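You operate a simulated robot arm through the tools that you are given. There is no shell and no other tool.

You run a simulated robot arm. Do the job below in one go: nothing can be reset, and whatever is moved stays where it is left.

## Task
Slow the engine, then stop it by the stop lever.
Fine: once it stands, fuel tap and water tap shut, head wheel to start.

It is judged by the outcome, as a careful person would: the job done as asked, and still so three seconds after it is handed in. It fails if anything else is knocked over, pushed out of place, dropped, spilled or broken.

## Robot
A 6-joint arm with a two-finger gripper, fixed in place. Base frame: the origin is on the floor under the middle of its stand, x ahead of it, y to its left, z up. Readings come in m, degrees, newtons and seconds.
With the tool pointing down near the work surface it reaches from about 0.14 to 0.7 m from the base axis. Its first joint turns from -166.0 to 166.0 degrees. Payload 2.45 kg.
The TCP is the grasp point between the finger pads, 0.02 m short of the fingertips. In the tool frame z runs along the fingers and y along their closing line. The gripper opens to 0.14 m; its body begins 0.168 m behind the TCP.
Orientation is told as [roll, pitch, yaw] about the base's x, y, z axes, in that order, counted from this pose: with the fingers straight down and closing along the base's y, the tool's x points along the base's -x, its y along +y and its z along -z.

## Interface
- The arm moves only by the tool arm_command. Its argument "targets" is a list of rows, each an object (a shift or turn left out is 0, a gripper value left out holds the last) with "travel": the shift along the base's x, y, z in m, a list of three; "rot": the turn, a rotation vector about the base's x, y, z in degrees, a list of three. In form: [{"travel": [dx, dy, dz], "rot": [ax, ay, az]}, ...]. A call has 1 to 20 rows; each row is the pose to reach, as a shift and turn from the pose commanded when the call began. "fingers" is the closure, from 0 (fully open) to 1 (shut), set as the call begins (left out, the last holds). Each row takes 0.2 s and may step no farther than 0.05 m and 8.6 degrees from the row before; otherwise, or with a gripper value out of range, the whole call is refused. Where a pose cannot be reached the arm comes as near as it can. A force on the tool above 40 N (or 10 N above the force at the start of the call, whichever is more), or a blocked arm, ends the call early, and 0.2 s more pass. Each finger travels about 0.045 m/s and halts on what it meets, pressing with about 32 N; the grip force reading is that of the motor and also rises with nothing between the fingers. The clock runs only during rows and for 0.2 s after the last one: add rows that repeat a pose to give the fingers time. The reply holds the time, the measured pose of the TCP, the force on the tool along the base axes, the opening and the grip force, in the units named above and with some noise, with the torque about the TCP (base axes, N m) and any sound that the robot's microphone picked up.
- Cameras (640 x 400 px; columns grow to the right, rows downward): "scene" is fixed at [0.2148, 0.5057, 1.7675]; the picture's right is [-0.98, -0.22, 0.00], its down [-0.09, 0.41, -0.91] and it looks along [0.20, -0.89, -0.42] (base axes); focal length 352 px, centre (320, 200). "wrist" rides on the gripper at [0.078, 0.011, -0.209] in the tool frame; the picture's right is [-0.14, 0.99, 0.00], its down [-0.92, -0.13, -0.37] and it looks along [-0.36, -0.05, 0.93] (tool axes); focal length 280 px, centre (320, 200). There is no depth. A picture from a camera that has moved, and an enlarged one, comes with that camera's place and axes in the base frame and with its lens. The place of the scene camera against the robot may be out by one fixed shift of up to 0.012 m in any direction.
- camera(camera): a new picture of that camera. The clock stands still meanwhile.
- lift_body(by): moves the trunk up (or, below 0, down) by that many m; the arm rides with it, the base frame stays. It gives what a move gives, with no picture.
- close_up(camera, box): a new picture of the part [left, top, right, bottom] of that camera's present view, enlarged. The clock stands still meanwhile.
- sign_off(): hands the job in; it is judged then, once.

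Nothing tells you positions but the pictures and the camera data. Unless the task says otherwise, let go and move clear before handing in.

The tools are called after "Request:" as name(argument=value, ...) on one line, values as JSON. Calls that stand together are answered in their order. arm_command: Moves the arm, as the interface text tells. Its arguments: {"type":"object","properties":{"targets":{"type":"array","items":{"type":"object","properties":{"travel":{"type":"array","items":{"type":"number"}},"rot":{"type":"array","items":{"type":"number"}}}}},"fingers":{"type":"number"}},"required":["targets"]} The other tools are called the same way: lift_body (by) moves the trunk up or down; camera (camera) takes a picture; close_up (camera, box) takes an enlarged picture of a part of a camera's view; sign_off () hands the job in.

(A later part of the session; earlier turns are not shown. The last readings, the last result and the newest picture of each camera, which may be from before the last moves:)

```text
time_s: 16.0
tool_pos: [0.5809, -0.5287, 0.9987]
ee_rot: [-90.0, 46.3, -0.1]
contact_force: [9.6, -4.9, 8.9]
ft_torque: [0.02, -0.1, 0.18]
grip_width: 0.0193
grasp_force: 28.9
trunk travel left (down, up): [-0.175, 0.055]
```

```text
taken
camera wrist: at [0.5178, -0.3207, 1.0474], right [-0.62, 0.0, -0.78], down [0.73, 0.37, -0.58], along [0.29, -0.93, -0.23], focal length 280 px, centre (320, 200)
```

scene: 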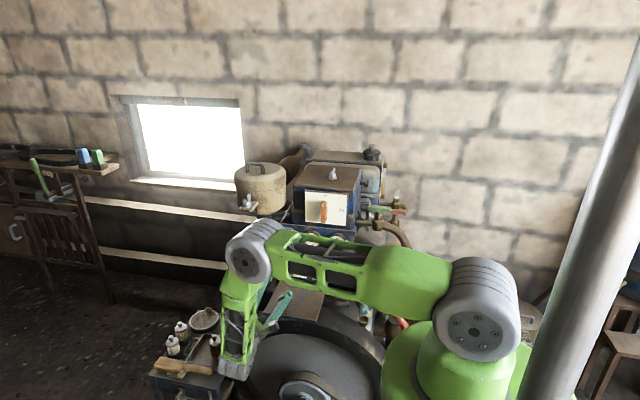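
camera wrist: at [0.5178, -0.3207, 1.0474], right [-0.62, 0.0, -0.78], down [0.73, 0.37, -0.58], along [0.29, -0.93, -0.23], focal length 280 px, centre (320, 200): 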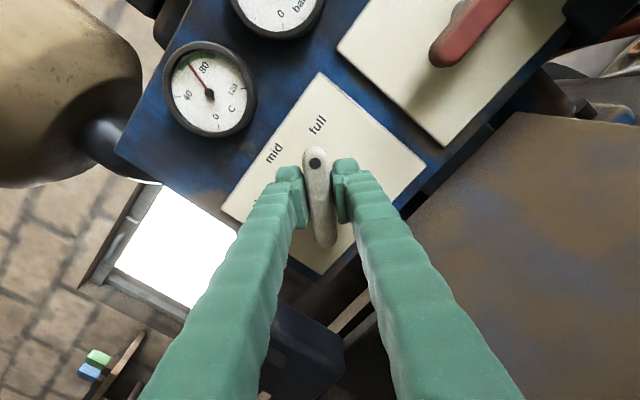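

Grip is on the lever (0.019 m wide). I'll turn it anticlockwise as seen from the front, from full towards slow, and take out the small sideways load on the way.

Request:
arm_command(targets=[{"travel": [0.002, 0, 0.002], "rot": [0, 6, 0]}, {"travel": [0.002, 0, 0.0025], "rot": [0, 13, 0]}, {"travel": [0.002, 0, 0.0025], "rot": [0, 20, 0]}, {"travel": [0.002, 0, 0.0025], "rot": [0, 27, 0]}, {"travel": [0.002, 0, 0.0025], "rot": [0, 34, 0]}, {"travel": [0.002, 0, 0.0025], "rot": [0, 41, 0]}])

Request:
camera(camera="wrist")

```text
time_s: 17.4
tool_pos: [0.5841, -0.5269, 0.9993]
ee_rot: [-90.8, 87.4, -0.5]
contact_force: [27.3, -10.5, 7.3]
ft_torque: [0.87, -0.1, 0.28]
grip_width: 0.0189
grasp_force: 43.9
trunk travel left (down, up): [-0.175, 0.055]
```

```text
taken
camera wrist: at [0.5682, -0.3207, 1.0777], right [-0.98, 0.0, -0.18], down [0.17, 0.37, -0.91], along [0.07, -0.93, -0.36], focal length 280 px, centre (320, 200)
```

wrist: 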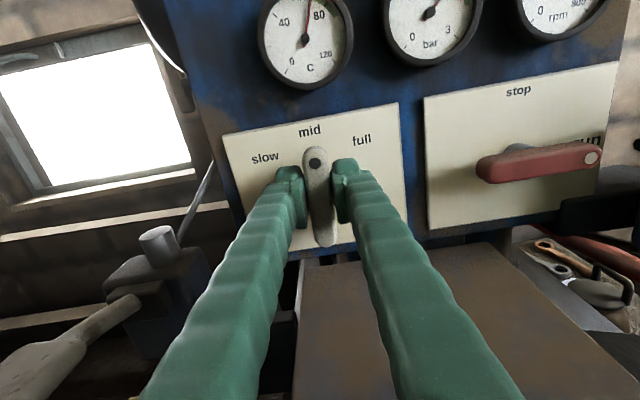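

The lever is at mid and turning well; the load shows the pivot lies about 3 mm further in +x. I'll shift the centre and carry on to slow.

Request:
arm_command(targets=[{"travel": [0.003, 0, -0.001], "rot": [0, 4, 0]}, {"travel": [0.003, 0, -0.0015], "rot": [0, 11, 0]}, {"travel": [0.003, 0, -0.002], "rot": [0, 18, 0]}, {"travel": [0.003, 0, -0.002], "rot": [0, 25, 0]}, {"travel": [0.003, 0, -0.002], "rot": [0, 32, 0]}, {"travel": [0.003, 0, -0.002], "rot": [0, 39, 0]}, {"travel": [0.003, 0, -0.002], "rot": [0, 46, 0]}, {"travel": [0.003, 0, -0.002], "rot": [0, 50, 0]}])

Request:
camera(camera="wrist")

```text
time_s: 19.2
tool_pos: [0.5881, -0.5285, 0.9976]
ee_rot: [90.1, 42.5, -179.6]
contact_force: [29.6, -4.4, 11.4]
ft_torque: [-0.09, -1.07, 0.35]
grip_width: 0.0193
grasp_force: 44.9
trunk travel left (down, up): [-0.175, 0.055]
```

```text
taken
camera wrist: at [0.6358, -0.3201, 1.0587], right [-0.77, 0.0, 0.64], down [-0.59, 0.36, -0.72], along [-0.23, -0.93, -0.28], focal length 280 px, centre (320, 200)
```

wrist: 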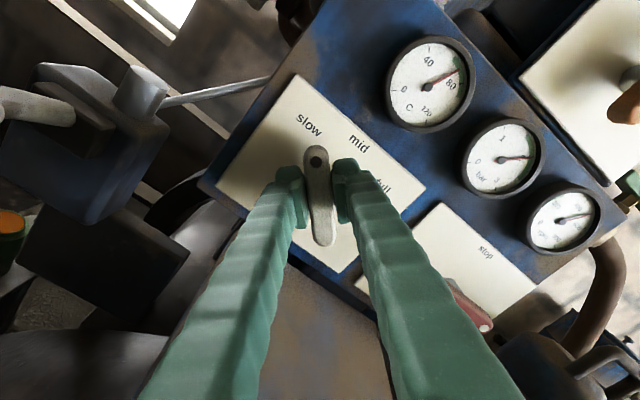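

Request:
close_up(camera="wrist", box=[230, 80, 390, 180])

Request:
close_up(camera="wrist", box=[515, 175, 611, 235])

Request:
close_up(camera="wrist", box=[230, 140, 390, 240])

```text
4.00 times, centred on (310, 130) of wrist
camera zoom: at [0.6358, -0.3201, 1.0587], right [-0.77, 0.0, 0.64], down [-0.59, 0.36, -0.72], along [-0.23, -0.93, -0.28], focal length 1122 px, centre (360, 480)
```

zoom: 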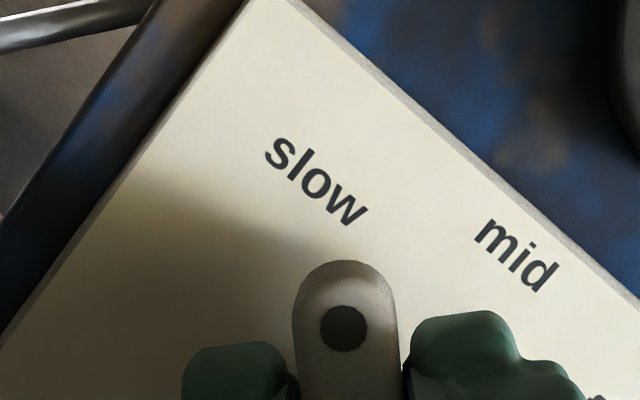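

```text
6.67 times, centred on (563, 205) of wrist
camera zoom: at [0.6358, -0.3201, 1.0587], right [-0.77, 0.0, 0.64], down [-0.59, 0.36, -0.72], along [-0.23, -0.93, -0.28], focal length 1869 px, centre (-1300, 167)
```

zoom: 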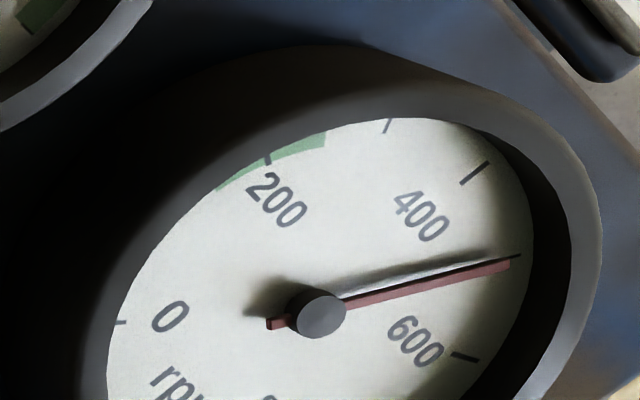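

```text
4.00 times, centred on (310, 190) of wrist
camera zoom: at [0.6358, -0.3201, 1.0587], right [-0.77, 0.0, 0.64], down [-0.59, 0.36, -0.72], along [-0.23, -0.93, -0.28], focal length 1122 px, centre (360, 240)
```

zoom: 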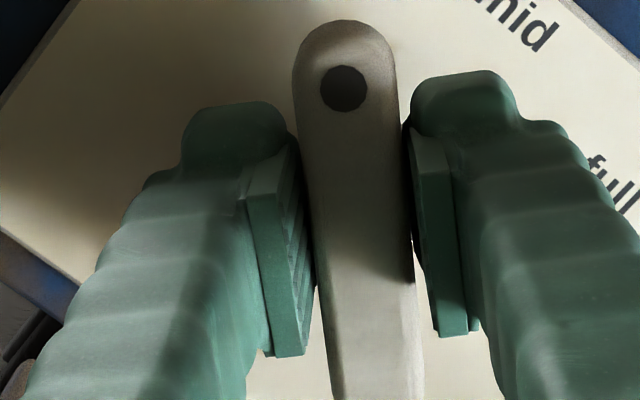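

The rpm is falling, and the lever is near slow. The load along the bar shows I hold it about 5 mm off the pivot, so I'll relieve that and push a little further to find the end of travel.

Request:
arm_command(targets=[{"travel": [0.0035, 0, 0.0015], "rot": [0, 0, 0]}, {"travel": [0.0035, 0, 0.0015], "rot": [0, 0, 0]}])

Request:
arm_command(targets=[{"travel": [0.0, 0, -0.0002], "rot": [0, 2, 0]}, {"travel": [0.0, 0, -0.0004], "rot": [0, 4, 0]}, {"travel": [0.0, 0, -0.0004], "rot": [0, 4, 0]}])

Request:
camera(camera="wrist")

```text
time_s: 19.8
tool_pos: [0.5879, -0.5285, 0.9981]
ee_rot: [90.0, 42.4, -180.0]
contact_force: [15.3, 2.7, 5.1]
ft_torque: [-0.86, -0.98, 0.94]
grip_width: 0.0197
grasp_force: 44.3
trunk travel left (down, up): [-0.175, 0.055]
```

```text
time_s: 20.6
tool_pos: [0.5887, -0.5275, 0.997]
ee_rot: [89.9, 38.5, 179.8]
contact_force: [10.8, 4.8, -2.4]
ft_torque: [0.09, -1.29, 0.03]
grip_width: 0.0208
grasp_force: 44.8
trunk travel left (down, up): [-0.175, 0.055]
```

```text
taken
camera wrist: at [0.6411, -0.3207, 1.055], right [-0.72, 0.0, 0.69], down [-0.64, 0.37, -0.67], along [-0.26, -0.93, -0.27], focal length 280 px, centre (320, 200)
```

wrist: 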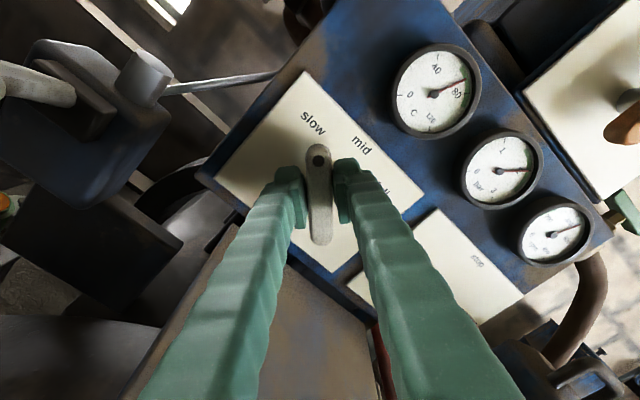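

Request:
close_up(camera="wrist", box=[230, 100, 390, 200])

Request:
close_up(camera="wrist", box=[230, 150, 390, 250])

Request:
close_up(camera="wrist", box=[510, 190, 606, 250])

```text
4.00 times, centred on (310, 150) of wrist
camera zoom: at [0.6411, -0.3207, 1.055], right [-0.72, 0.0, 0.69], down [-0.64, 0.37, -0.67], along [-0.26, -0.93, -0.27], focal length 1122 px, centre (360, 400)
```

zoom: 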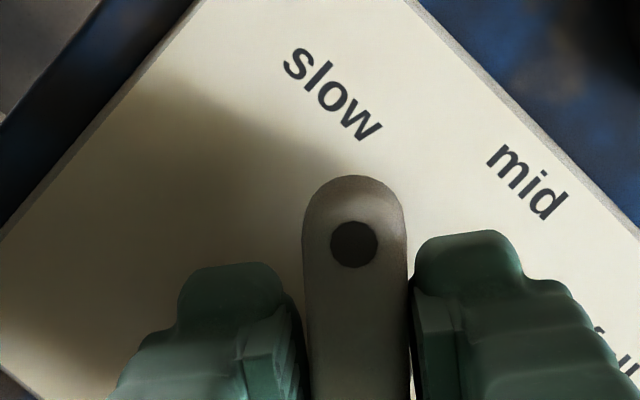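

```text
4.00 times, centred on (310, 200) of wrist
camera zoom: at [0.6411, -0.3207, 1.055], right [-0.72, 0.0, 0.69], down [-0.64, 0.37, -0.67], along [-0.26, -0.93, -0.27], focal length 1122 px, centre (360, 200)
```

zoom: 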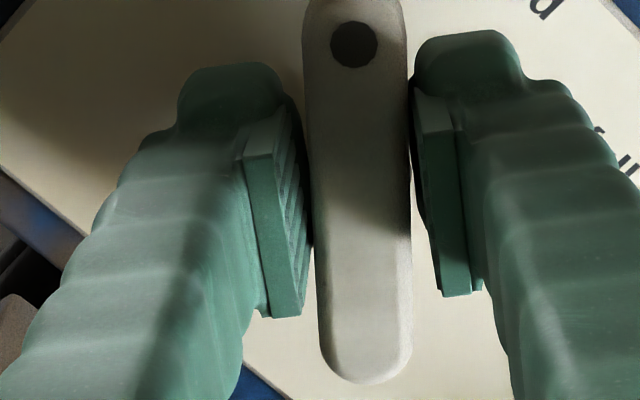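

```text
6.67 times, centred on (558, 220) of wrist
camera zoom: at [0.6411, -0.3207, 1.055], right [-0.72, 0.0, 0.69], down [-0.64, 0.37, -0.67], along [-0.26, -0.93, -0.27], focal length 1869 px, centre (-1267, 67)
```

zoom: 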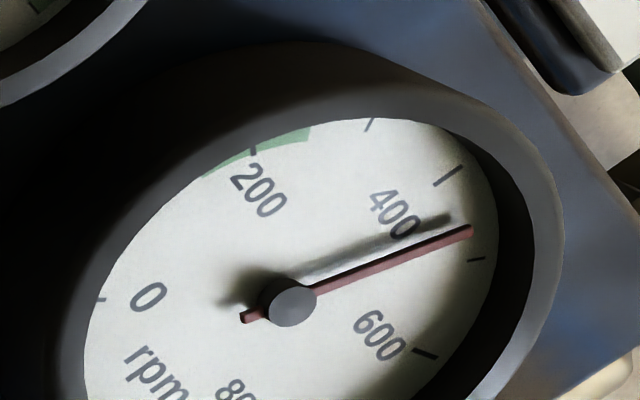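

The lever is hard on its slow stop, as the tool turned on but the lever didn't, and rpm is dropping. I'll undo the extra 4°, let go and back off.

Request:
arm_command(targets=[{"travel": [0.0, 0, 0.0004], "rot": [0, -2, 0]}, {"travel": [0.0005, 0, 0.0006], "rot": [0, -4, 0]}])

Request:
arm_command(fingers=0.5, targets=[{"travel": [0.0, 0, 0]}, {"travel": [0.0, 0, 0]}, {"travel": [0.0, 0, 0]}, {"travel": [0.0, 0, 0]}])

Request:
arm_command(targets=[{"travel": [0.0, 0.03, 0]}, {"travel": [0.0, 0.06, 0]}, {"travel": [0.0, 0.09, 0]}, {"travel": [0.0, 0.12, 0]}])

Request:
camera(camera="wrist")

```text
time_s: 21.2
tool_pos: [0.5867, -0.5292, 0.9969]
ee_rot: [89.8, 42.4, 179.7]
contact_force: [4.0, 7.4, -11.9]
ft_torque: [-0.11, -0.78, 0.27]
grip_width: 0.0196
grasp_force: 44.6
trunk travel left (down, up): [-0.175, 0.055]
```

```text
time_s: 22.2
tool_pos: [0.5867, -0.5277, 1.0008]
ee_rot: [90.1, 42.5, 180.0]
contact_force: [-1.0, -0.5, -0.8]
ft_torque: [0.0, 0.01, 0.03]
grip_width: 0.0699
grasp_force: 0.2
trunk travel left (down, up): [-0.175, 0.055]
```

```text
time_s: 23.2
tool_pos: [0.5893, -0.4082, 0.9999]
ee_rot: [90.0, 42.5, 180.0]
contact_force: [0.3, 0.9, 0.9]
ft_torque: [-0.03, 0.03, 0.0]
grip_width: 0.0699
grasp_force: 0.1
trunk travel left (down, up): [-0.175, 0.055]
```

```text
taken
camera wrist: at [0.6385, -0.2007, 1.0608], right [-0.77, 0.0, 0.64], down [-0.59, 0.37, -0.72], along [-0.24, -0.93, -0.28], focal length 280 px, centre (320, 200)
```

wrist: 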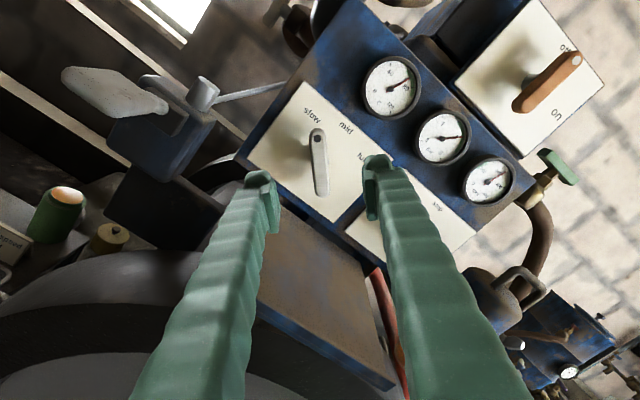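

The speed lever is at slow. While the engine slows I'll roll the tool back and move in front of the red stop lever.

Request:
arm_command(targets=[{"travel": [-0.01, 0, 0], "rot": [0, -8.1, 0]}, {"travel": [-0.02, 0, 0], "rot": [0, -16.2, 0]}, {"travel": [-0.03, 0, 0], "rot": [0, -24.3, 0]}, {"travel": [-0.04, 0, 0], "rot": [0, -32.4, 0]}, {"travel": [-0.05, 0, 0], "rot": [0, -40.5, 0]}, {"travel": [-0.06, 0, 0], "rot": [0, -48.6, 0]}, {"travel": [-0.07, 0, 0], "rot": [0, -56.7, 0]}, {"travel": [-0.08, 0, 0], "rot": [0, -64.8, 0]}, {"travel": [-0.09, 0, 0], "rot": [0, -72.9, 0]}, {"travel": [-0.1, 0, 0], "rot": [0, -81, 0]}, {"travel": [-0.11, 0, 0], "rot": [0, -89.1, 0]}, {"travel": [-0.12, 0, 0], "rot": [0, -97.2, 0]}, {"travel": [-0.13, 0, 0], "rot": [0, -105.3, 0]}, {"travel": [-0.142, 0, 0], "rot": [0, -113.4, 0]}, {"travel": [-0.154, 0, 0], "rot": [0, -121.5, 0]}, {"travel": [-0.166, 0, 0], "rot": [0, -129.6, 0]}, {"travel": [-0.178, 0, -0.002], "rot": [0, -137.4, 0]}])

Request:
camera(camera="wrist")

Request:
camera(camera="scene")

```text
time_s: 26.8
tool_pos: [0.4102, -0.4075, 0.997]
ee_rot: [-90.1, -0.1, 0.1]
contact_force: [-0.7, 0.2, 0.7]
ft_torque: [0.0, -0.01, 0.01]
grip_width: 0.0701
grasp_force: 0.0
trunk travel left (down, up): [-0.175, 0.055]
```

```text
taken
camera wrist: at [0.3299, -0.2007, 0.9864], right [0.14, 0.0, -0.99], down [0.92, 0.37, 0.13], along [0.37, -0.93, 0.05], focal length 280 px, centre (320, 200)
```

wrist: 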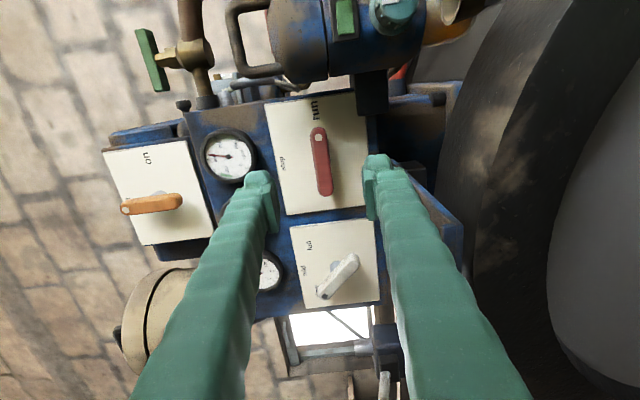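

```text
taken
```

scene: 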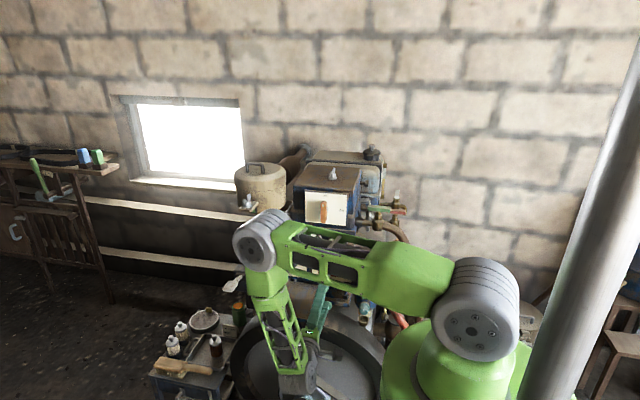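

Request:
close_up(camera="wrist", box=[190, 120, 270, 170])

Request:
close_up(camera="wrist", box=[250, 100, 410, 200])

Request:
close_up(camera="wrist", box=[260, 210, 420, 310])

```text
8.00 times, centred on (230, 145) of wrist
camera zoom: at [0.3299, -0.2007, 0.9864], right [0.14, 0.0, -0.99], down [0.92, 0.37, 0.13], along [0.37, -0.93, 0.05], focal length 2243 px, centre (1040, 640)
```

zoom: 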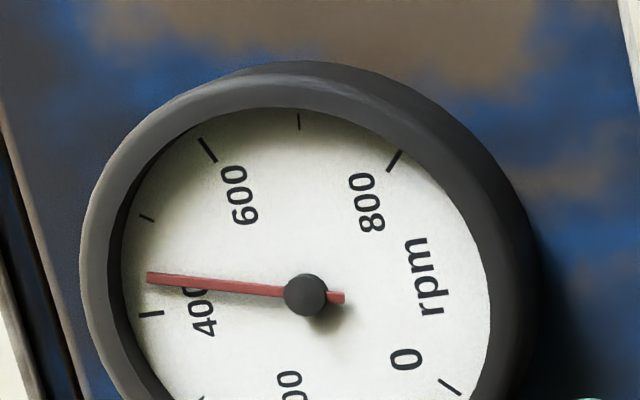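

```text
4.00 times, centred on (330, 150) of wrist
camera zoom: at [0.3299, -0.2007, 0.9864], right [0.14, 0.0, -0.99], down [0.92, 0.37, 0.13], along [0.37, -0.93, 0.05], focal length 1122 px, centre (280, 400)
```

zoom: 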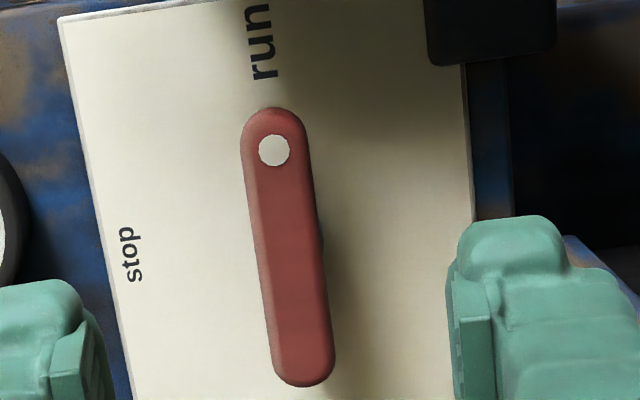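

```text
4.00 times, centred on (340, 260) of wrist
camera zoom: at [0.3299, -0.2007, 0.9864], right [0.14, 0.0, -0.99], down [0.92, 0.37, 0.13], along [0.37, -0.93, 0.05], focal length 1122 px, centre (240, -40)
```

zoom: 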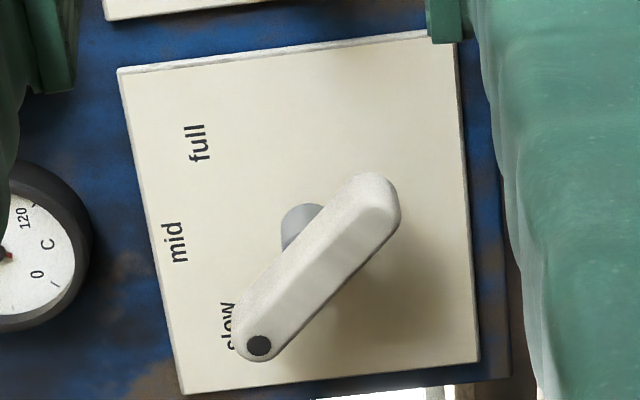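

The rpm is about 430 and falling, and the speed lever sits at slow. The stop lever is centred near (0.412, -0.53, 0.994) and horizontal (run). I'll slide the fingers around it while the engine slows further.

Request:
arm_command(fingers=0.643, targets=[{"travel": [0.001, -0.02, -0.001]}, {"travel": [0.002, -0.04, -0.002]}, {"travel": [0.003, -0.06, -0.0025]}, {"travel": [0.003, -0.08, -0.0025]}, {"travel": [0.003, -0.1, -0.0025]}, {"travel": [0.003, -0.1, -0.0025]}])

Request:
camera(camera="wrist")

```text
time_s: 28.2
tool_pos: [0.4133, -0.5082, 0.994]
ee_rot: [-90.0, -0.1, 0.0]
contact_force: [0.9, -0.8, 0.2]
ft_torque: [-0.01, -0.02, 0.04]
grip_width: 0.0501
grasp_force: 0.0
trunk travel left (down, up): [-0.175, 0.055]
```

```text
taken
camera wrist: at [0.3334, -0.3004, 0.9837], right [0.14, 0.0, -0.99], down [0.92, 0.37, 0.13], along [0.37, -0.93, 0.05], focal length 280 px, centre (320, 200)
```

wrist: 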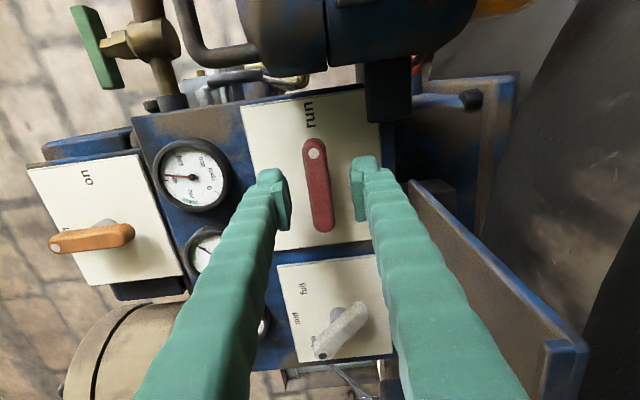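

Request:
arm_command(targets=[{"travel": [0.001, -0.01, 0]}, {"travel": [0.0015, -0.021, 0]}, {"travel": [0.0015, -0.021, 0]}, {"travel": [0.0015, -0.021, 0]}, {"travel": [0.0015, -0.021, 0]}, {"travel": [0.0015, -0.021, 0]}, {"travel": [0.0015, -0.021, 0]}, {"travel": [0.0015, -0.021, 0]}, {"travel": [0.0015, -0.021, 0]}, {"travel": [0.0015, -0.021, 0]}])

Request:
camera(camera="wrist")

Request:
close_up(camera="wrist", box=[150, 130, 246, 220])

```text
time_s: 30.4
tool_pos: [0.4138, -0.5294, 0.9961]
ee_rot: [-90.0, 0.0, 0.0]
contact_force: [0.0, 0.5, -0.3]
ft_torque: [-0.02, 0.02, -0.02]
grip_width: 0.0503
grasp_force: 0.0
trunk travel left (down, up): [-0.175, 0.055]
```

```text
taken
camera wrist: at [0.3346, -0.3218, 0.9853], right [0.14, 0.0, -0.99], down [0.92, 0.37, 0.13], along [0.37, -0.93, 0.05], focal length 280 px, centre (320, 200)
```

wrist: 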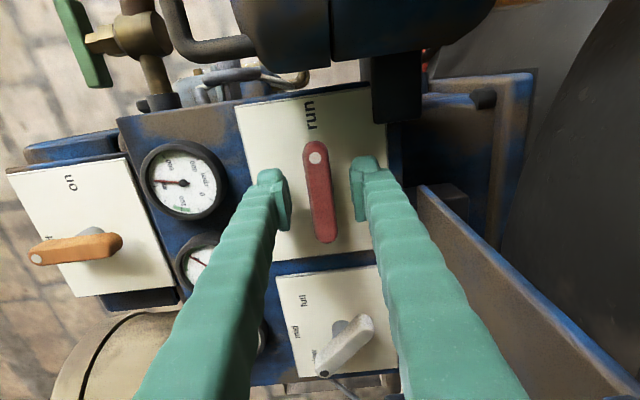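

```text
4.44 times, centred on (198, 175) of wrist
camera zoom: at [0.3346, -0.3218, 0.9853], right [0.14, 0.0, -0.99], down [0.92, 0.37, 0.13], along [0.37, -0.93, 0.05], focal length 1246 px, centre (862, 311)
```

zoom: 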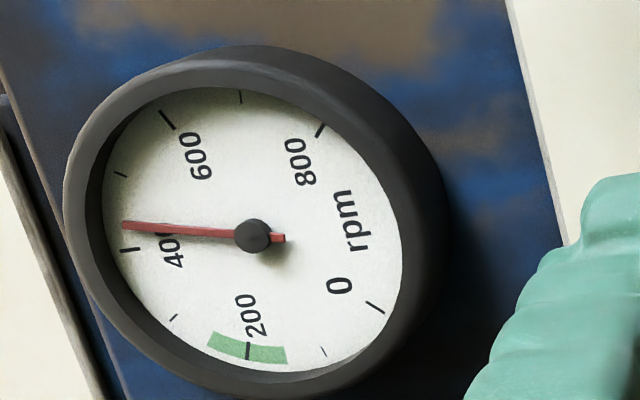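

The rpm has settled at about 430, not near the green 200 mark. I'll check whether the speed lever is really at slow, and look at the whole panel, before touching the stop lever.

Request:
close_up(camera="wrist", box=[260, 280, 420, 380])

Request:
close_up(camera="scene", box=[145, 260, 305, 360])

Request:
close_up(camera="wrist", box=[250, 120, 410, 250])

```text
4.00 times, centred on (340, 330) of wrist
camera zoom: at [0.3346, -0.3218, 0.9853], right [0.14, 0.0, -0.99], down [0.92, 0.37, 0.13], along [0.37, -0.93, 0.05], focal length 1122 px, centre (240, -320)
```

zoom: 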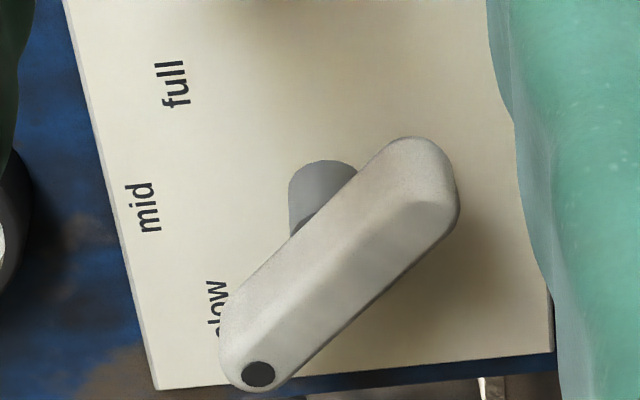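

```text
4.00 times, centred on (225, 310) of scene
camera zoom: at [0.2148, 0.5057, 1.7675], right [-0.98, -0.22, 0.0], down [-0.09, 0.41, -0.91], along [0.2, -0.89, -0.42], focal length 1410 px, centre (700, -240)
```

zoom: 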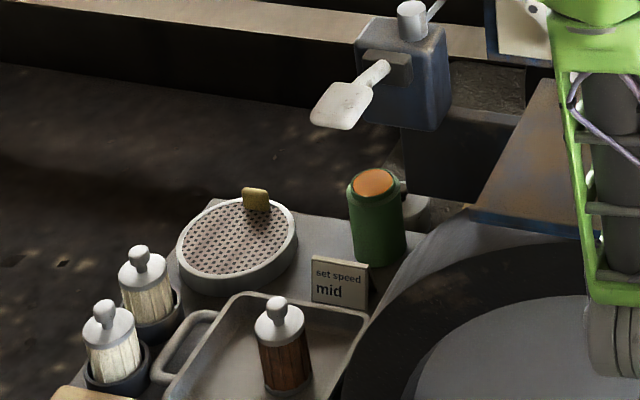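

```text
3.08 times, centred on (330, 185) of wrist
camera zoom: at [0.3346, -0.3218, 0.9853], right [0.14, 0.0, -0.99], down [0.92, 0.37, 0.13], along [0.37, -0.93, 0.05], focal length 863 px, centre (289, 246)
```

zoom: 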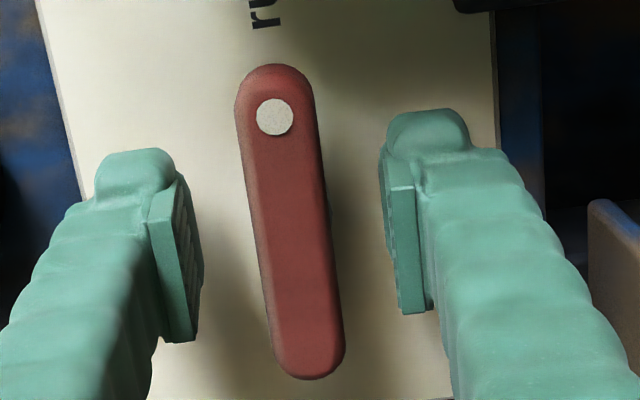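

The lever is firmly at slow and rpm has settled steady at about 430, down from 640, so the engine is slowed. The green band at 200 looks like a cranking mark. Next I'll grip the stop lever.

Request:
arm_command(fingers=1.0, targets=[{"travel": [0, 0, 0]}, {"travel": [0, 0, 0]}, {"travel": [0, 0, 0]}])

Request:
camera(camera="wrist")

```text
time_s: 31.2
tool_pos: [0.4143, -0.5296, 0.9939]
ee_rot: [-89.9, 0.0, 0.0]
contact_force: [0.3, 0.2, -6.3]
ft_torque: [0.11, 0.02, 0.1]
grip_width: 0.0195
grasp_force: 31.0
trunk travel left (down, up): [-0.175, 0.055]
```

```text
taken
camera wrist: at [0.3346, -0.3218, 0.9849], right [0.14, 0.0, -0.99], down [0.92, 0.37, 0.13], along [0.37, -0.93, 0.05], focal length 280 px, centre (320, 200)
```

wrist: 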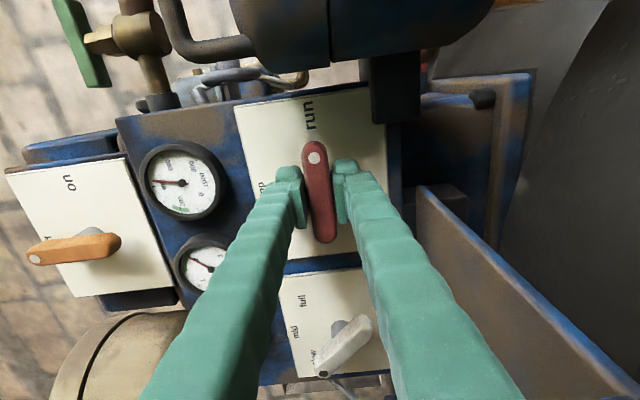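

Request:
arm_command(targets=[{"travel": [0, 0, -0.0005], "rot": [0, 6, 0]}, {"travel": [0.0, 0, -0.0005], "rot": [0, 13, 0]}, {"travel": [0.0, 0, -0.0005], "rot": [0, 20, 0]}, {"travel": [0.0005, 0, -0.0003], "rot": [0, 27, 0]}, {"travel": [0.0005, 0, 0], "rot": [0, 34, 0]}, {"travel": [0.0005, 0, 0], "rot": [0, 41, 0]}, {"travel": [0.0005, 0, 0], "rot": [0, 47, 0]}])

Request:
camera(camera="wrist")

```text
time_s: 32.8
tool_pos: [0.4143, -0.5291, 0.9961]
ee_rot: [-89.9, 47.1, 0.0]
contact_force: [-4.9, -2.1, 0.6]
ft_torque: [0.0, -0.01, -0.02]
grip_width: 0.019
grasp_force: 44.0
trunk travel left (down, up): [-0.175, 0.055]
```

```text
taken
camera wrist: at [0.3523, -0.3216, 1.0458], right [-0.63, 0.0, -0.77], down [0.72, 0.37, -0.59], along [0.28, -0.93, -0.23], focal length 280 px, centre (320, 200)
```

wrist: 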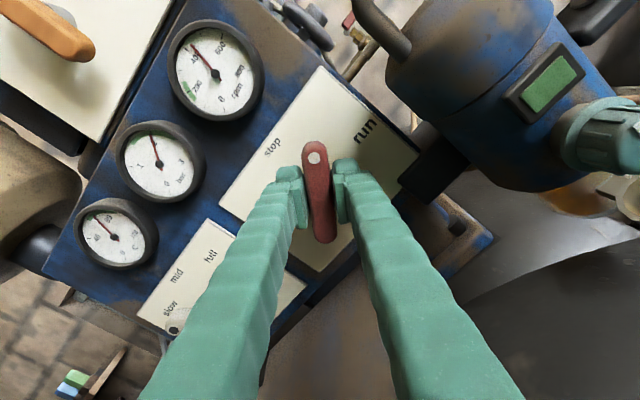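

Forces are small and the stop lever is half-way. I'll continue to stop.

Request:
arm_command(targets=[{"travel": [-0.0003, 0, 0], "rot": [0, 7, 0]}, {"travel": [-0.0003, 0, 0], "rot": [0, 14, 0]}, {"travel": [-0.0003, 0, 0], "rot": [0, 21, 0]}, {"travel": [-0.0003, 0, 0], "rot": [0, 28, 0]}, {"travel": [-0.0003, 0, 0], "rot": [0, 35, 0]}, {"travel": [-0.0003, 0, 0], "rot": [0, 41, 0]}, {"travel": [-0.0003, 0, 0], "rot": [0, 45, 0]}])

Request:
camera(camera="wrist")

```text
time_s: 34.4
tool_pos: [0.4149, -0.5285, 0.9959]
ee_rot: [90.8, 88.0, -179.3]
contact_force: [0.3, -0.1, 5.4]
ft_torque: [0.01, -1.22, 0.05]
grip_width: 0.0194
grasp_force: 44.8
trunk travel left (down, up): [-0.175, 0.055]
```

```text
taken
camera wrist: at [0.4057, -0.3214, 1.0742], right [-0.99, 0.0, -0.1], down [0.1, 0.37, -0.92], along [0.04, -0.93, -0.37], focal length 280 px, centre (320, 200)
```

wrist: 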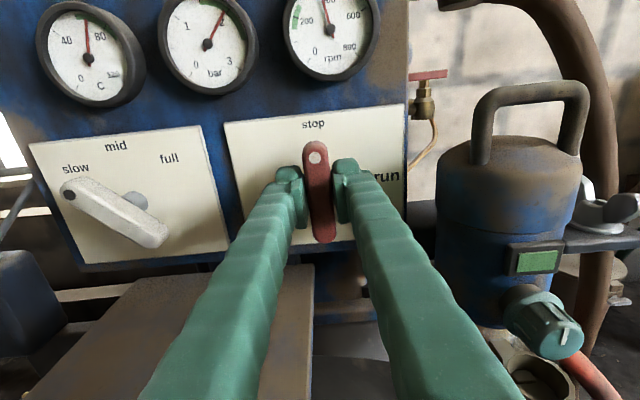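

The stop lever is up against its end at "stop". I'll ease off 2°, open the fingers and watch the rpm.

Request:
arm_command(targets=[{"travel": [0, 0, 0], "rot": [0, -2, 0]}, {"travel": [0, 0, 0], "rot": [0, -2, 0]}])

Request:
arm_command(fingers=0.55, targets=[{"travel": [0.0, 0, 0]}, {"travel": [0.0, 0, 0]}, {"travel": [0.0, 0, 0]}, {"travel": [0.0, 0, 0]}, {"travel": [0.0, 0, 0]}])

Request:
arm_command(targets=[{"travel": [0.0, 0.03, 0]}, {"travel": [0.0, 0.06, 0]}, {"travel": [0.0, 0.09, 0]}, {"travel": [0.0, 0.12, 0]}, {"travel": [0.0, 0.15, 0]}])

Request:
camera(camera="wrist")

```text
time_s: 35.0
tool_pos: [0.4146, -0.5293, 0.9956]
ee_rot: [130.2, 90.0, -139.7]
contact_force: [2.0, 0.3, 6.3]
ft_torque: [-0.1, 0.01, 0.05]
grip_width: 0.0189
grasp_force: 44.3
trunk travel left (down, up): [-0.175, 0.055]
```

```text
time_s: 36.2
tool_pos: [0.4147, -0.53, 0.9955]
ee_rot: [28.9, 90.0, 118.9]
contact_force: [-0.1, 0.1, 0.0]
ft_torque: [0.0, 0.01, 0.03]
grip_width: 0.0628
grasp_force: 0.1
trunk travel left (down, up): [-0.175, 0.055]
```

```text
time_s: 37.4
tool_pos: [0.4137, -0.3798, 0.9954]
ee_rot: [46.9, 90.0, 136.9]
contact_force: [-0.1, -0.3, 0.2]
ft_torque: [-0.01, 0.0, 0.0]
grip_width: 0.0629
grasp_force: 0.1
trunk travel left (down, up): [-0.175, 0.055]
```

```text
taken
camera wrist: at [0.4016, -0.1717, 1.0743], right [-0.99, 0.0, -0.14], down [0.13, 0.37, -0.92], along [0.05, -0.93, -0.37], focal length 280 px, centre (320, 200)
```

wrist: 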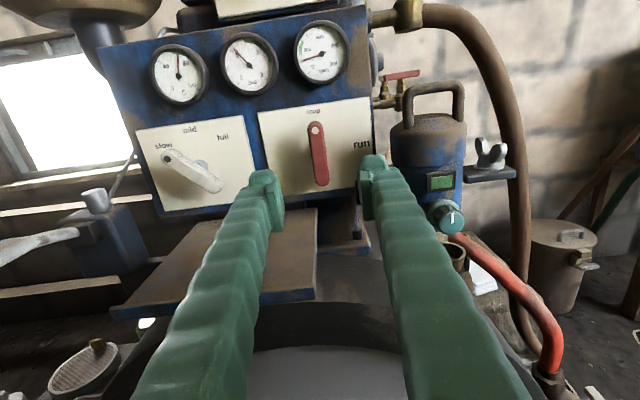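

Request:
close_up(camera="wrist", box=[280, 15, 360, 95])

Request:
close_up(camera="wrist", box=[360, 60, 440, 110])

Request:
close_up(camera="wrist", box=[330, 0, 490, 100])

Request:
camera(camera="scene")

```text
5.00 times, centred on (320, 55) of wrist
camera zoom: at [0.4016, -0.1717, 1.0743], right [-0.99, 0.0, -0.14], down [0.13, 0.37, -0.92], along [0.05, -0.93, -0.37], focal length 1402 px, centre (320, 925)
```

zoom: 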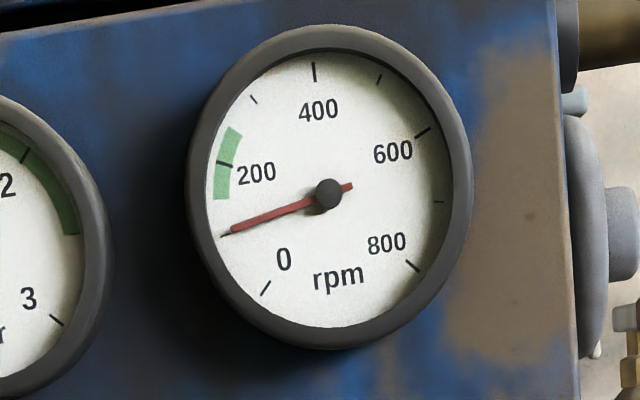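

```text
8.00 times, centred on (400, 85) of wrist
camera zoom: at [0.4016, -0.1717, 1.0743], right [-0.99, 0.0, -0.14], down [0.13, 0.37, -0.92], along [0.05, -0.93, -0.37], focal length 2243 px, centre (-320, 1120)
```

zoom: 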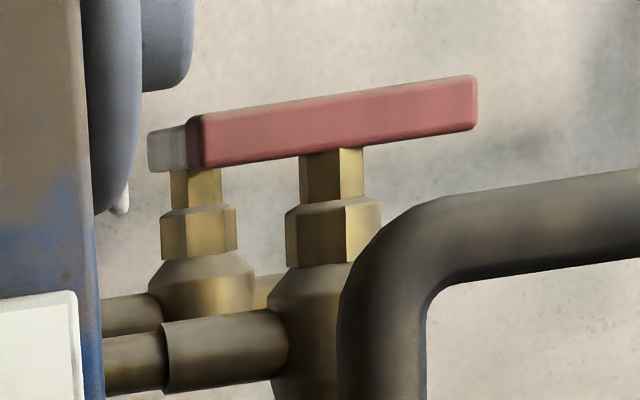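

```text
4.00 times, centred on (410, 50) of wrist
camera zoom: at [0.4016, -0.1717, 1.0743], right [-0.99, 0.0, -0.14], down [0.13, 0.37, -0.92], along [0.05, -0.93, -0.37], focal length 1122 px, centre (-40, 800)
```

zoom: 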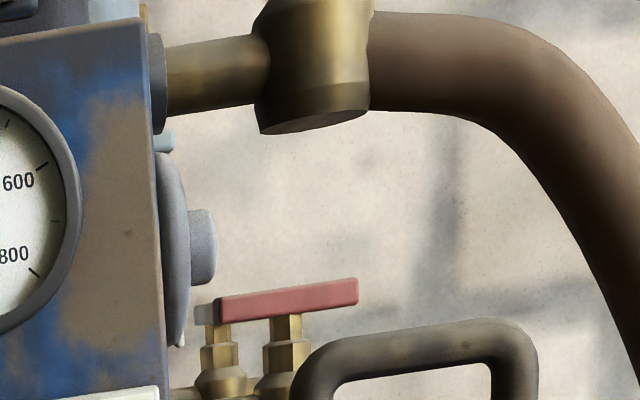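

```text
taken
```

scene: 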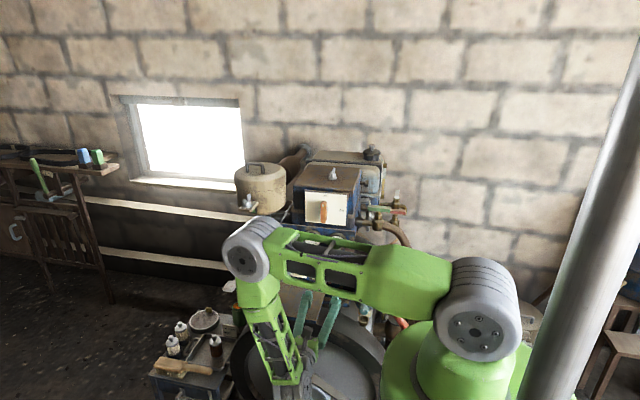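

The engine is running down (about 90 rpm now) and the stop lever stays at "stop". I'll raise the arm clear of the front, bring the tool back to pointing down and head for the taps while the engine comes to rest.

Request:
arm_command(targets=[{"travel": [0.002, 0.01, 0.03], "rot": [4.3, -4.3, -4.3]}, {"travel": [0.004, 0.015, 0.06], "rot": [8.7, -8.7, -8.7]}, {"travel": [0.006, 0.02, 0.09], "rot": [13.0, -13.0, -13.0]}, {"travel": [0.008, 0.025, 0.12], "rot": [17.3, -17.3, -17.3]}, {"travel": [0.01, 0.03, 0.155], "rot": [21.7, -21.7, -21.7]}, {"travel": [0.012, 0.03, 0.19], "rot": [26.0, -26.0, -26.0]}, {"travel": [0.014, 0.03, 0.225], "rot": [30.3, -30.3, -30.3]}, {"travel": [0.016, 0.03, 0.26], "rot": [34.6, -34.6, -34.6]}, {"travel": [0.018, 0.03, 0.295], "rot": [39.0, -39.0, -39.0]}, {"travel": [0.02, 0.03, 0.33], "rot": [43.3, -43.3, -43.3]}, {"travel": [0.022, 0.03, 0.365], "rot": [47.6, -47.6, -47.6]}, {"travel": [0.024, 0.03, 0.4], "rot": [52.0, -52.0, -52.0]}, {"travel": [0.026, 0.03, 0.43], "rot": [56.3, -56.3, -56.3]}, {"travel": [0.028, 0.03, 0.46], "rot": [60.6, -60.6, -60.6]}, {"travel": [0.03, 0.03, 0.49], "rot": [65.0, -65.0, -65.0]}, {"travel": [0.03, 0.03, 0.51], "rot": [69.3, -69.3, -69.3]}])

Request:
camera(camera="scene")

Request:
camera(camera="wrist")

```text
time_s: 40.8
tool_pos: [0.4443, -0.3516, 1.5068]
ee_rot: [0.1, 0.0, -0.1]
contact_force: [-0.5, -0.1, -0.3]
ft_torque: [0.05, -0.04, -0.01]
grip_width: 0.0632
grasp_force: 0.1
trunk travel left (down, up): [-0.175, 0.055]
```

```text
taken
```

scene: 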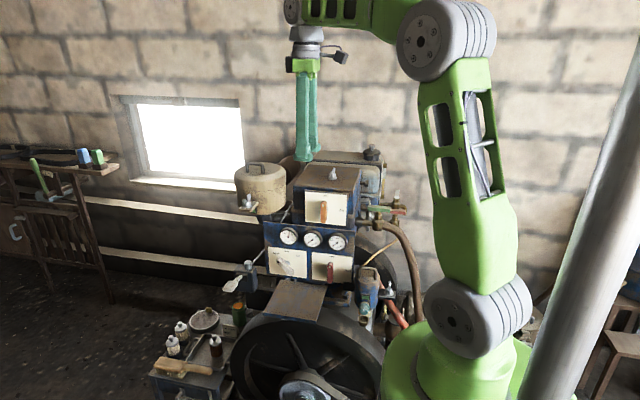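

```text
taken
camera wrist: at [0.3648, -0.3417, 1.7158], right [0.14, 0.99, 0.0], down [0.92, -0.13, 0.37], along [0.37, -0.05, -0.93], focal length 280 px, centre (320, 200)
```

wrist: 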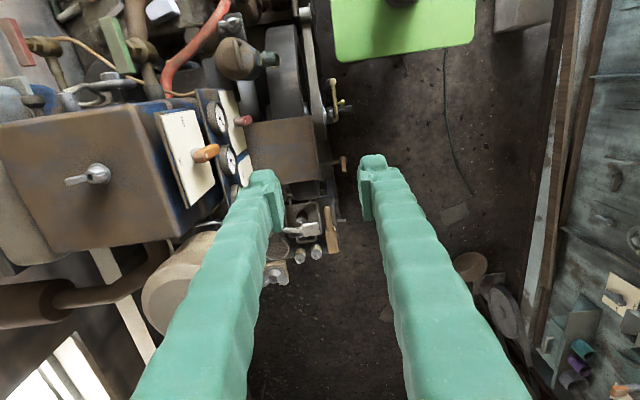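

Request:
close_up(camera="scene", box=[260, 220, 356, 280])

Request:
close_up(camera="scene", box=[230, 310, 390, 400])

```text
6.67 times, centred on (308, 250) of scene
camera zoom: at [0.2148, 0.5057, 1.7675], right [-0.98, -0.22, 0.0], down [-0.09, 0.41, -0.91], along [0.2, -0.89, -0.42], focal length 2350 px, centre (400, -133)
```

zoom: 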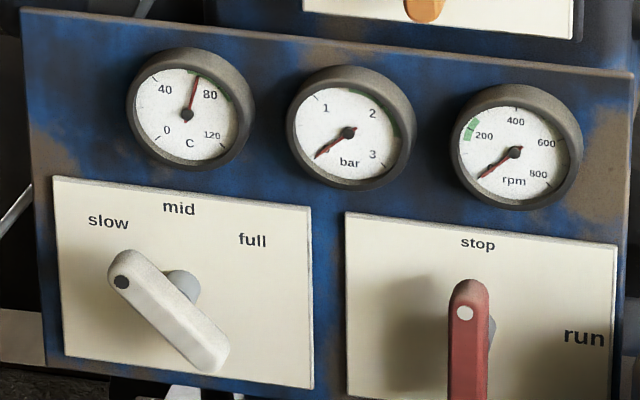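

```text
4.00 times, centred on (310, 355) of scene
camera zoom: at [0.2148, 0.5057, 1.7675], right [-0.98, -0.22, 0.0], down [-0.09, 0.41, -0.91], along [0.2, -0.89, -0.42], focal length 1410 px, centre (360, -420)
```

zoom: 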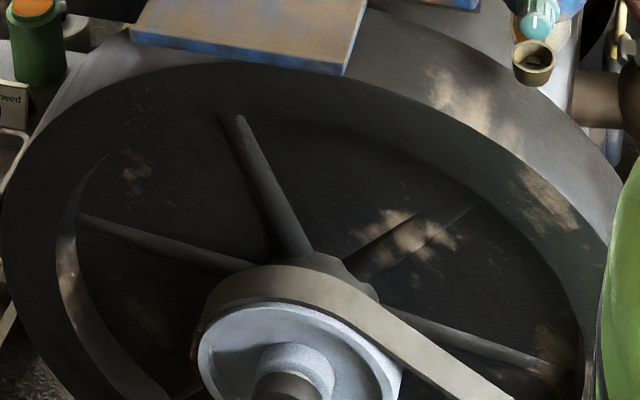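

The rpm gauge reads 0 and the flywheel spokes are sharp and still, so the engine stands. Next I'll move above the green water tap, keeping above the head.

Request:
arm_command(fingers=0.5, targets=[{"travel": [-0.019, -0.03, 0.0]}, {"travel": [-0.038, -0.06, 0.0]}, {"travel": [-0.057, -0.09, 0.0]}, {"travel": [-0.076, -0.12, -0.005]}, {"travel": [-0.095, -0.15, -0.01]}, {"travel": [-0.114, -0.18, -0.02]}, {"travel": [-0.133, -0.21, -0.03]}, {"travel": [-0.152, -0.24, -0.045]}, {"travel": [-0.171, -0.27, -0.06]}, {"travel": [-0.188, -0.293, -0.08]}])

Request:
camera(camera="wrist")

Request:
camera(camera="scene")

```text
time_s: 43.0
tool_pos: [0.2552, -0.643, 1.4272]
ee_rot: [0.1, -0.1, 0.0]
contact_force: [-0.6, -0.9, -0.7]
ft_torque: [0.03, -0.05, -0.04]
grip_width: 0.07
grasp_force: 0.0
trunk travel left (down, up): [-0.175, 0.055]
```

```text
taken
camera wrist: at [0.1761, -0.6339, 1.6354], right [0.14, 0.99, 0.0], down [0.92, -0.13, 0.37], along [0.37, -0.05, -0.93], focal length 280 px, centre (320, 200)
```

wrist: 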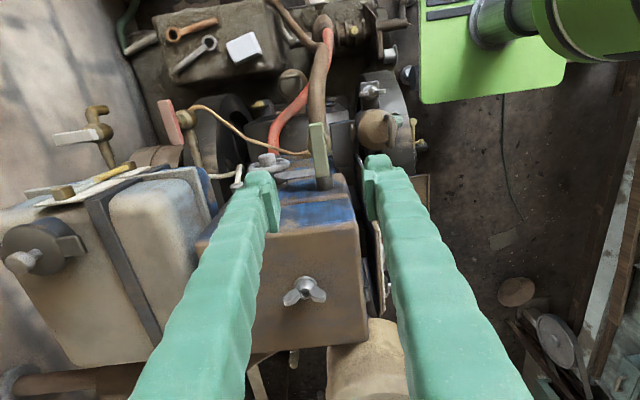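

```text
taken
```

scene: 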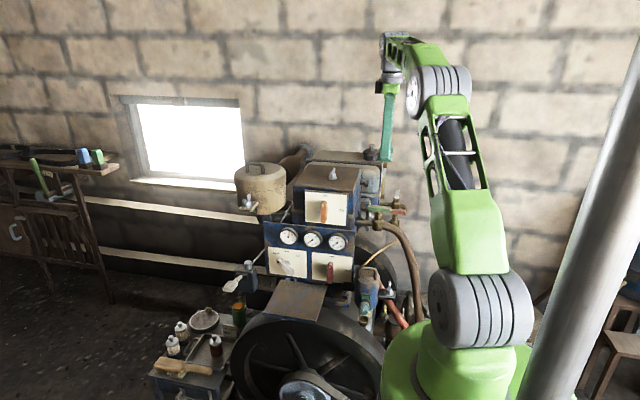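

Request:
close_up(camera="wrist", box=[240, 100, 400, 200])

Request:
close_up(camera="wrist", box=[40, 80, 280, 230])

```text
4.00 times, centred on (320, 150) of wrist
camera zoom: at [0.1761, -0.6339, 1.6354], right [0.14, 0.99, 0.0], down [0.92, -0.13, 0.37], along [0.37, -0.05, -0.93], focal length 1122 px, centre (320, 400)
```

zoom: 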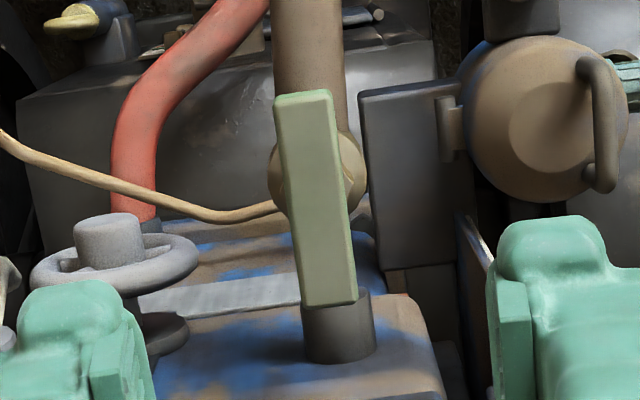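

```text
2.67 times, centred on (160, 155) of wrist
camera zoom: at [0.1761, -0.6339, 1.6354], right [0.14, 0.99, 0.0], down [0.92, -0.13, 0.37], along [0.37, -0.05, -0.93], focal length 748 px, centre (747, 320)
```

zoom: 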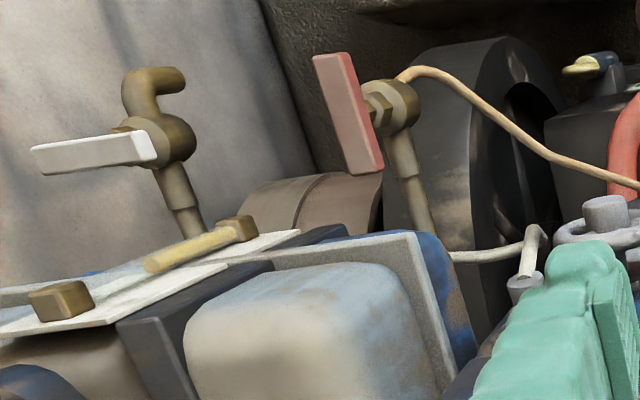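

I have the green bar centred at about (0.259, -0.646), top face near z 1.22, lying along x (open). I'll come down over it with the fingers straddling in y.

Request:
arm_command(targets=[{"travel": [0.001, -0.001, -0.035]}, {"travel": [0.002, -0.002, -0.07]}, {"travel": [0.003, -0.003, -0.105]}, {"travel": [0.004, -0.003, -0.14]}, {"travel": [0.004, -0.003, -0.165]}, {"travel": [0.004, -0.003, -0.185]}])

Request:
camera(camera="wrist")

Request:
close_up(camera="scene", box=[350, 170, 430, 220])

```text
time_s: 44.4
tool_pos: [0.2603, -0.646, 1.2397]
ee_rot: [0.1, 0.0, 0.1]
contact_force: [0.3, 0.6, 0.5]
ft_torque: [0.0, 0.03, 0.02]
grip_width: 0.0701
grasp_force: 0.1
trunk travel left (down, up): [-0.175, 0.055]
```

```text
taken
camera wrist: at [0.181, -0.6367, 1.449], right [0.14, 0.99, 0.0], down [0.92, -0.13, 0.37], along [0.37, -0.05, -0.93], focal length 280 px, centre (320, 200)
```

wrist: 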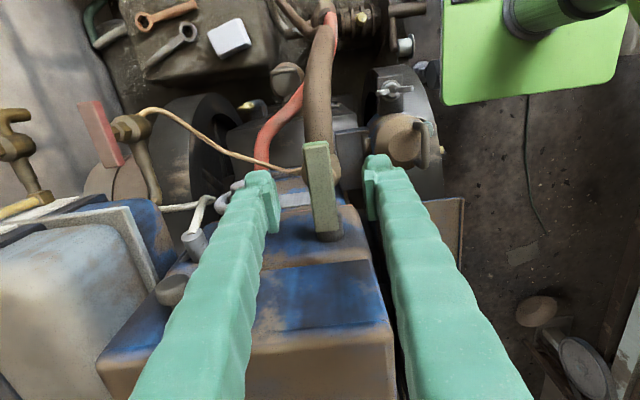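

```text
8.00 times, centred on (390, 195) of scene
camera zoom: at [0.2148, 0.5057, 1.7675], right [-0.98, -0.22, 0.0], down [-0.09, 0.41, -0.91], along [0.2, -0.89, -0.42], focal length 2820 px, centre (-240, 240)
```

zoom: 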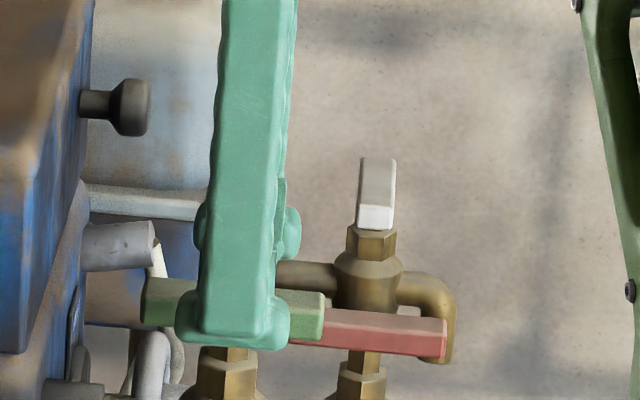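

Request:
arm_command(targets=[{"travel": [0.001, 0, -0.014]}, {"travel": [0.001, 0, -0.028]}])

Request:
arm_command(fingers=1.0, targets=[{"travel": [0, 0, 0]}, {"travel": [0, 0, 0]}, {"travel": [0, 0, 0]}, {"travel": [0, 0, 0]}])

Request:
camera(camera="wrist")

Request:
close_up(camera="scene", box=[350, 180, 430, 230])

```text
time_s: 45.0
tool_pos: [0.2625, -0.6455, 1.2121]
ee_rot: [0.0, 0.0, 0.0]
contact_force: [0.5, 0.5, -1.0]
ft_torque: [-0.01, 0.03, 0.03]
grip_width: 0.0699
grasp_force: 0.0
trunk travel left (down, up): [-0.175, 0.055]
```

```text
time_s: 46.0
tool_pos: [0.2628, -0.6459, 1.2125]
ee_rot: [0.1, -0.1, 0.0]
contact_force: [0.3, 1.0, -0.4]
ft_torque: [-0.01, -0.04, 0.01]
grip_width: 0.0182
grasp_force: 28.3
trunk travel left (down, up): [-0.175, 0.055]
```

```text
taken
camera wrist: at [0.1825, -0.6358, 1.4211], right [0.14, 0.99, 0.0], down [0.92, -0.13, 0.37], along [0.37, -0.05, -0.93], focal length 280 px, centre (320, 200)
```

wrist: 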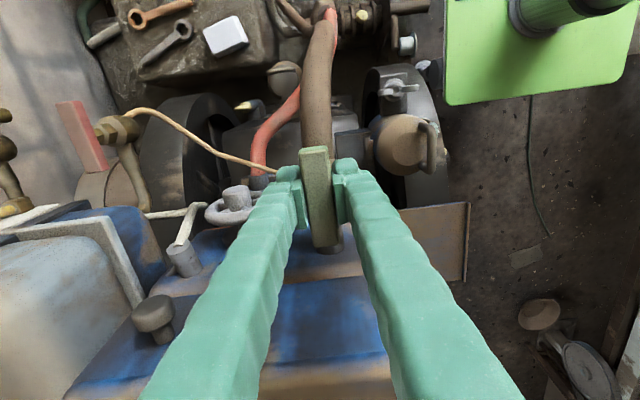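

```text
8.00 times, centred on (390, 205) of scene
camera zoom: at [0.2148, 0.5057, 1.7675], right [-0.98, -0.22, 0.0], down [-0.09, 0.41, -0.91], along [0.2, -0.89, -0.42], focal length 2820 px, centre (-240, 160)
```

zoom: 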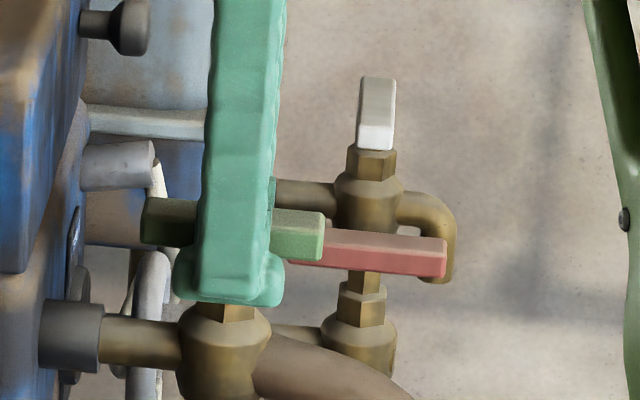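

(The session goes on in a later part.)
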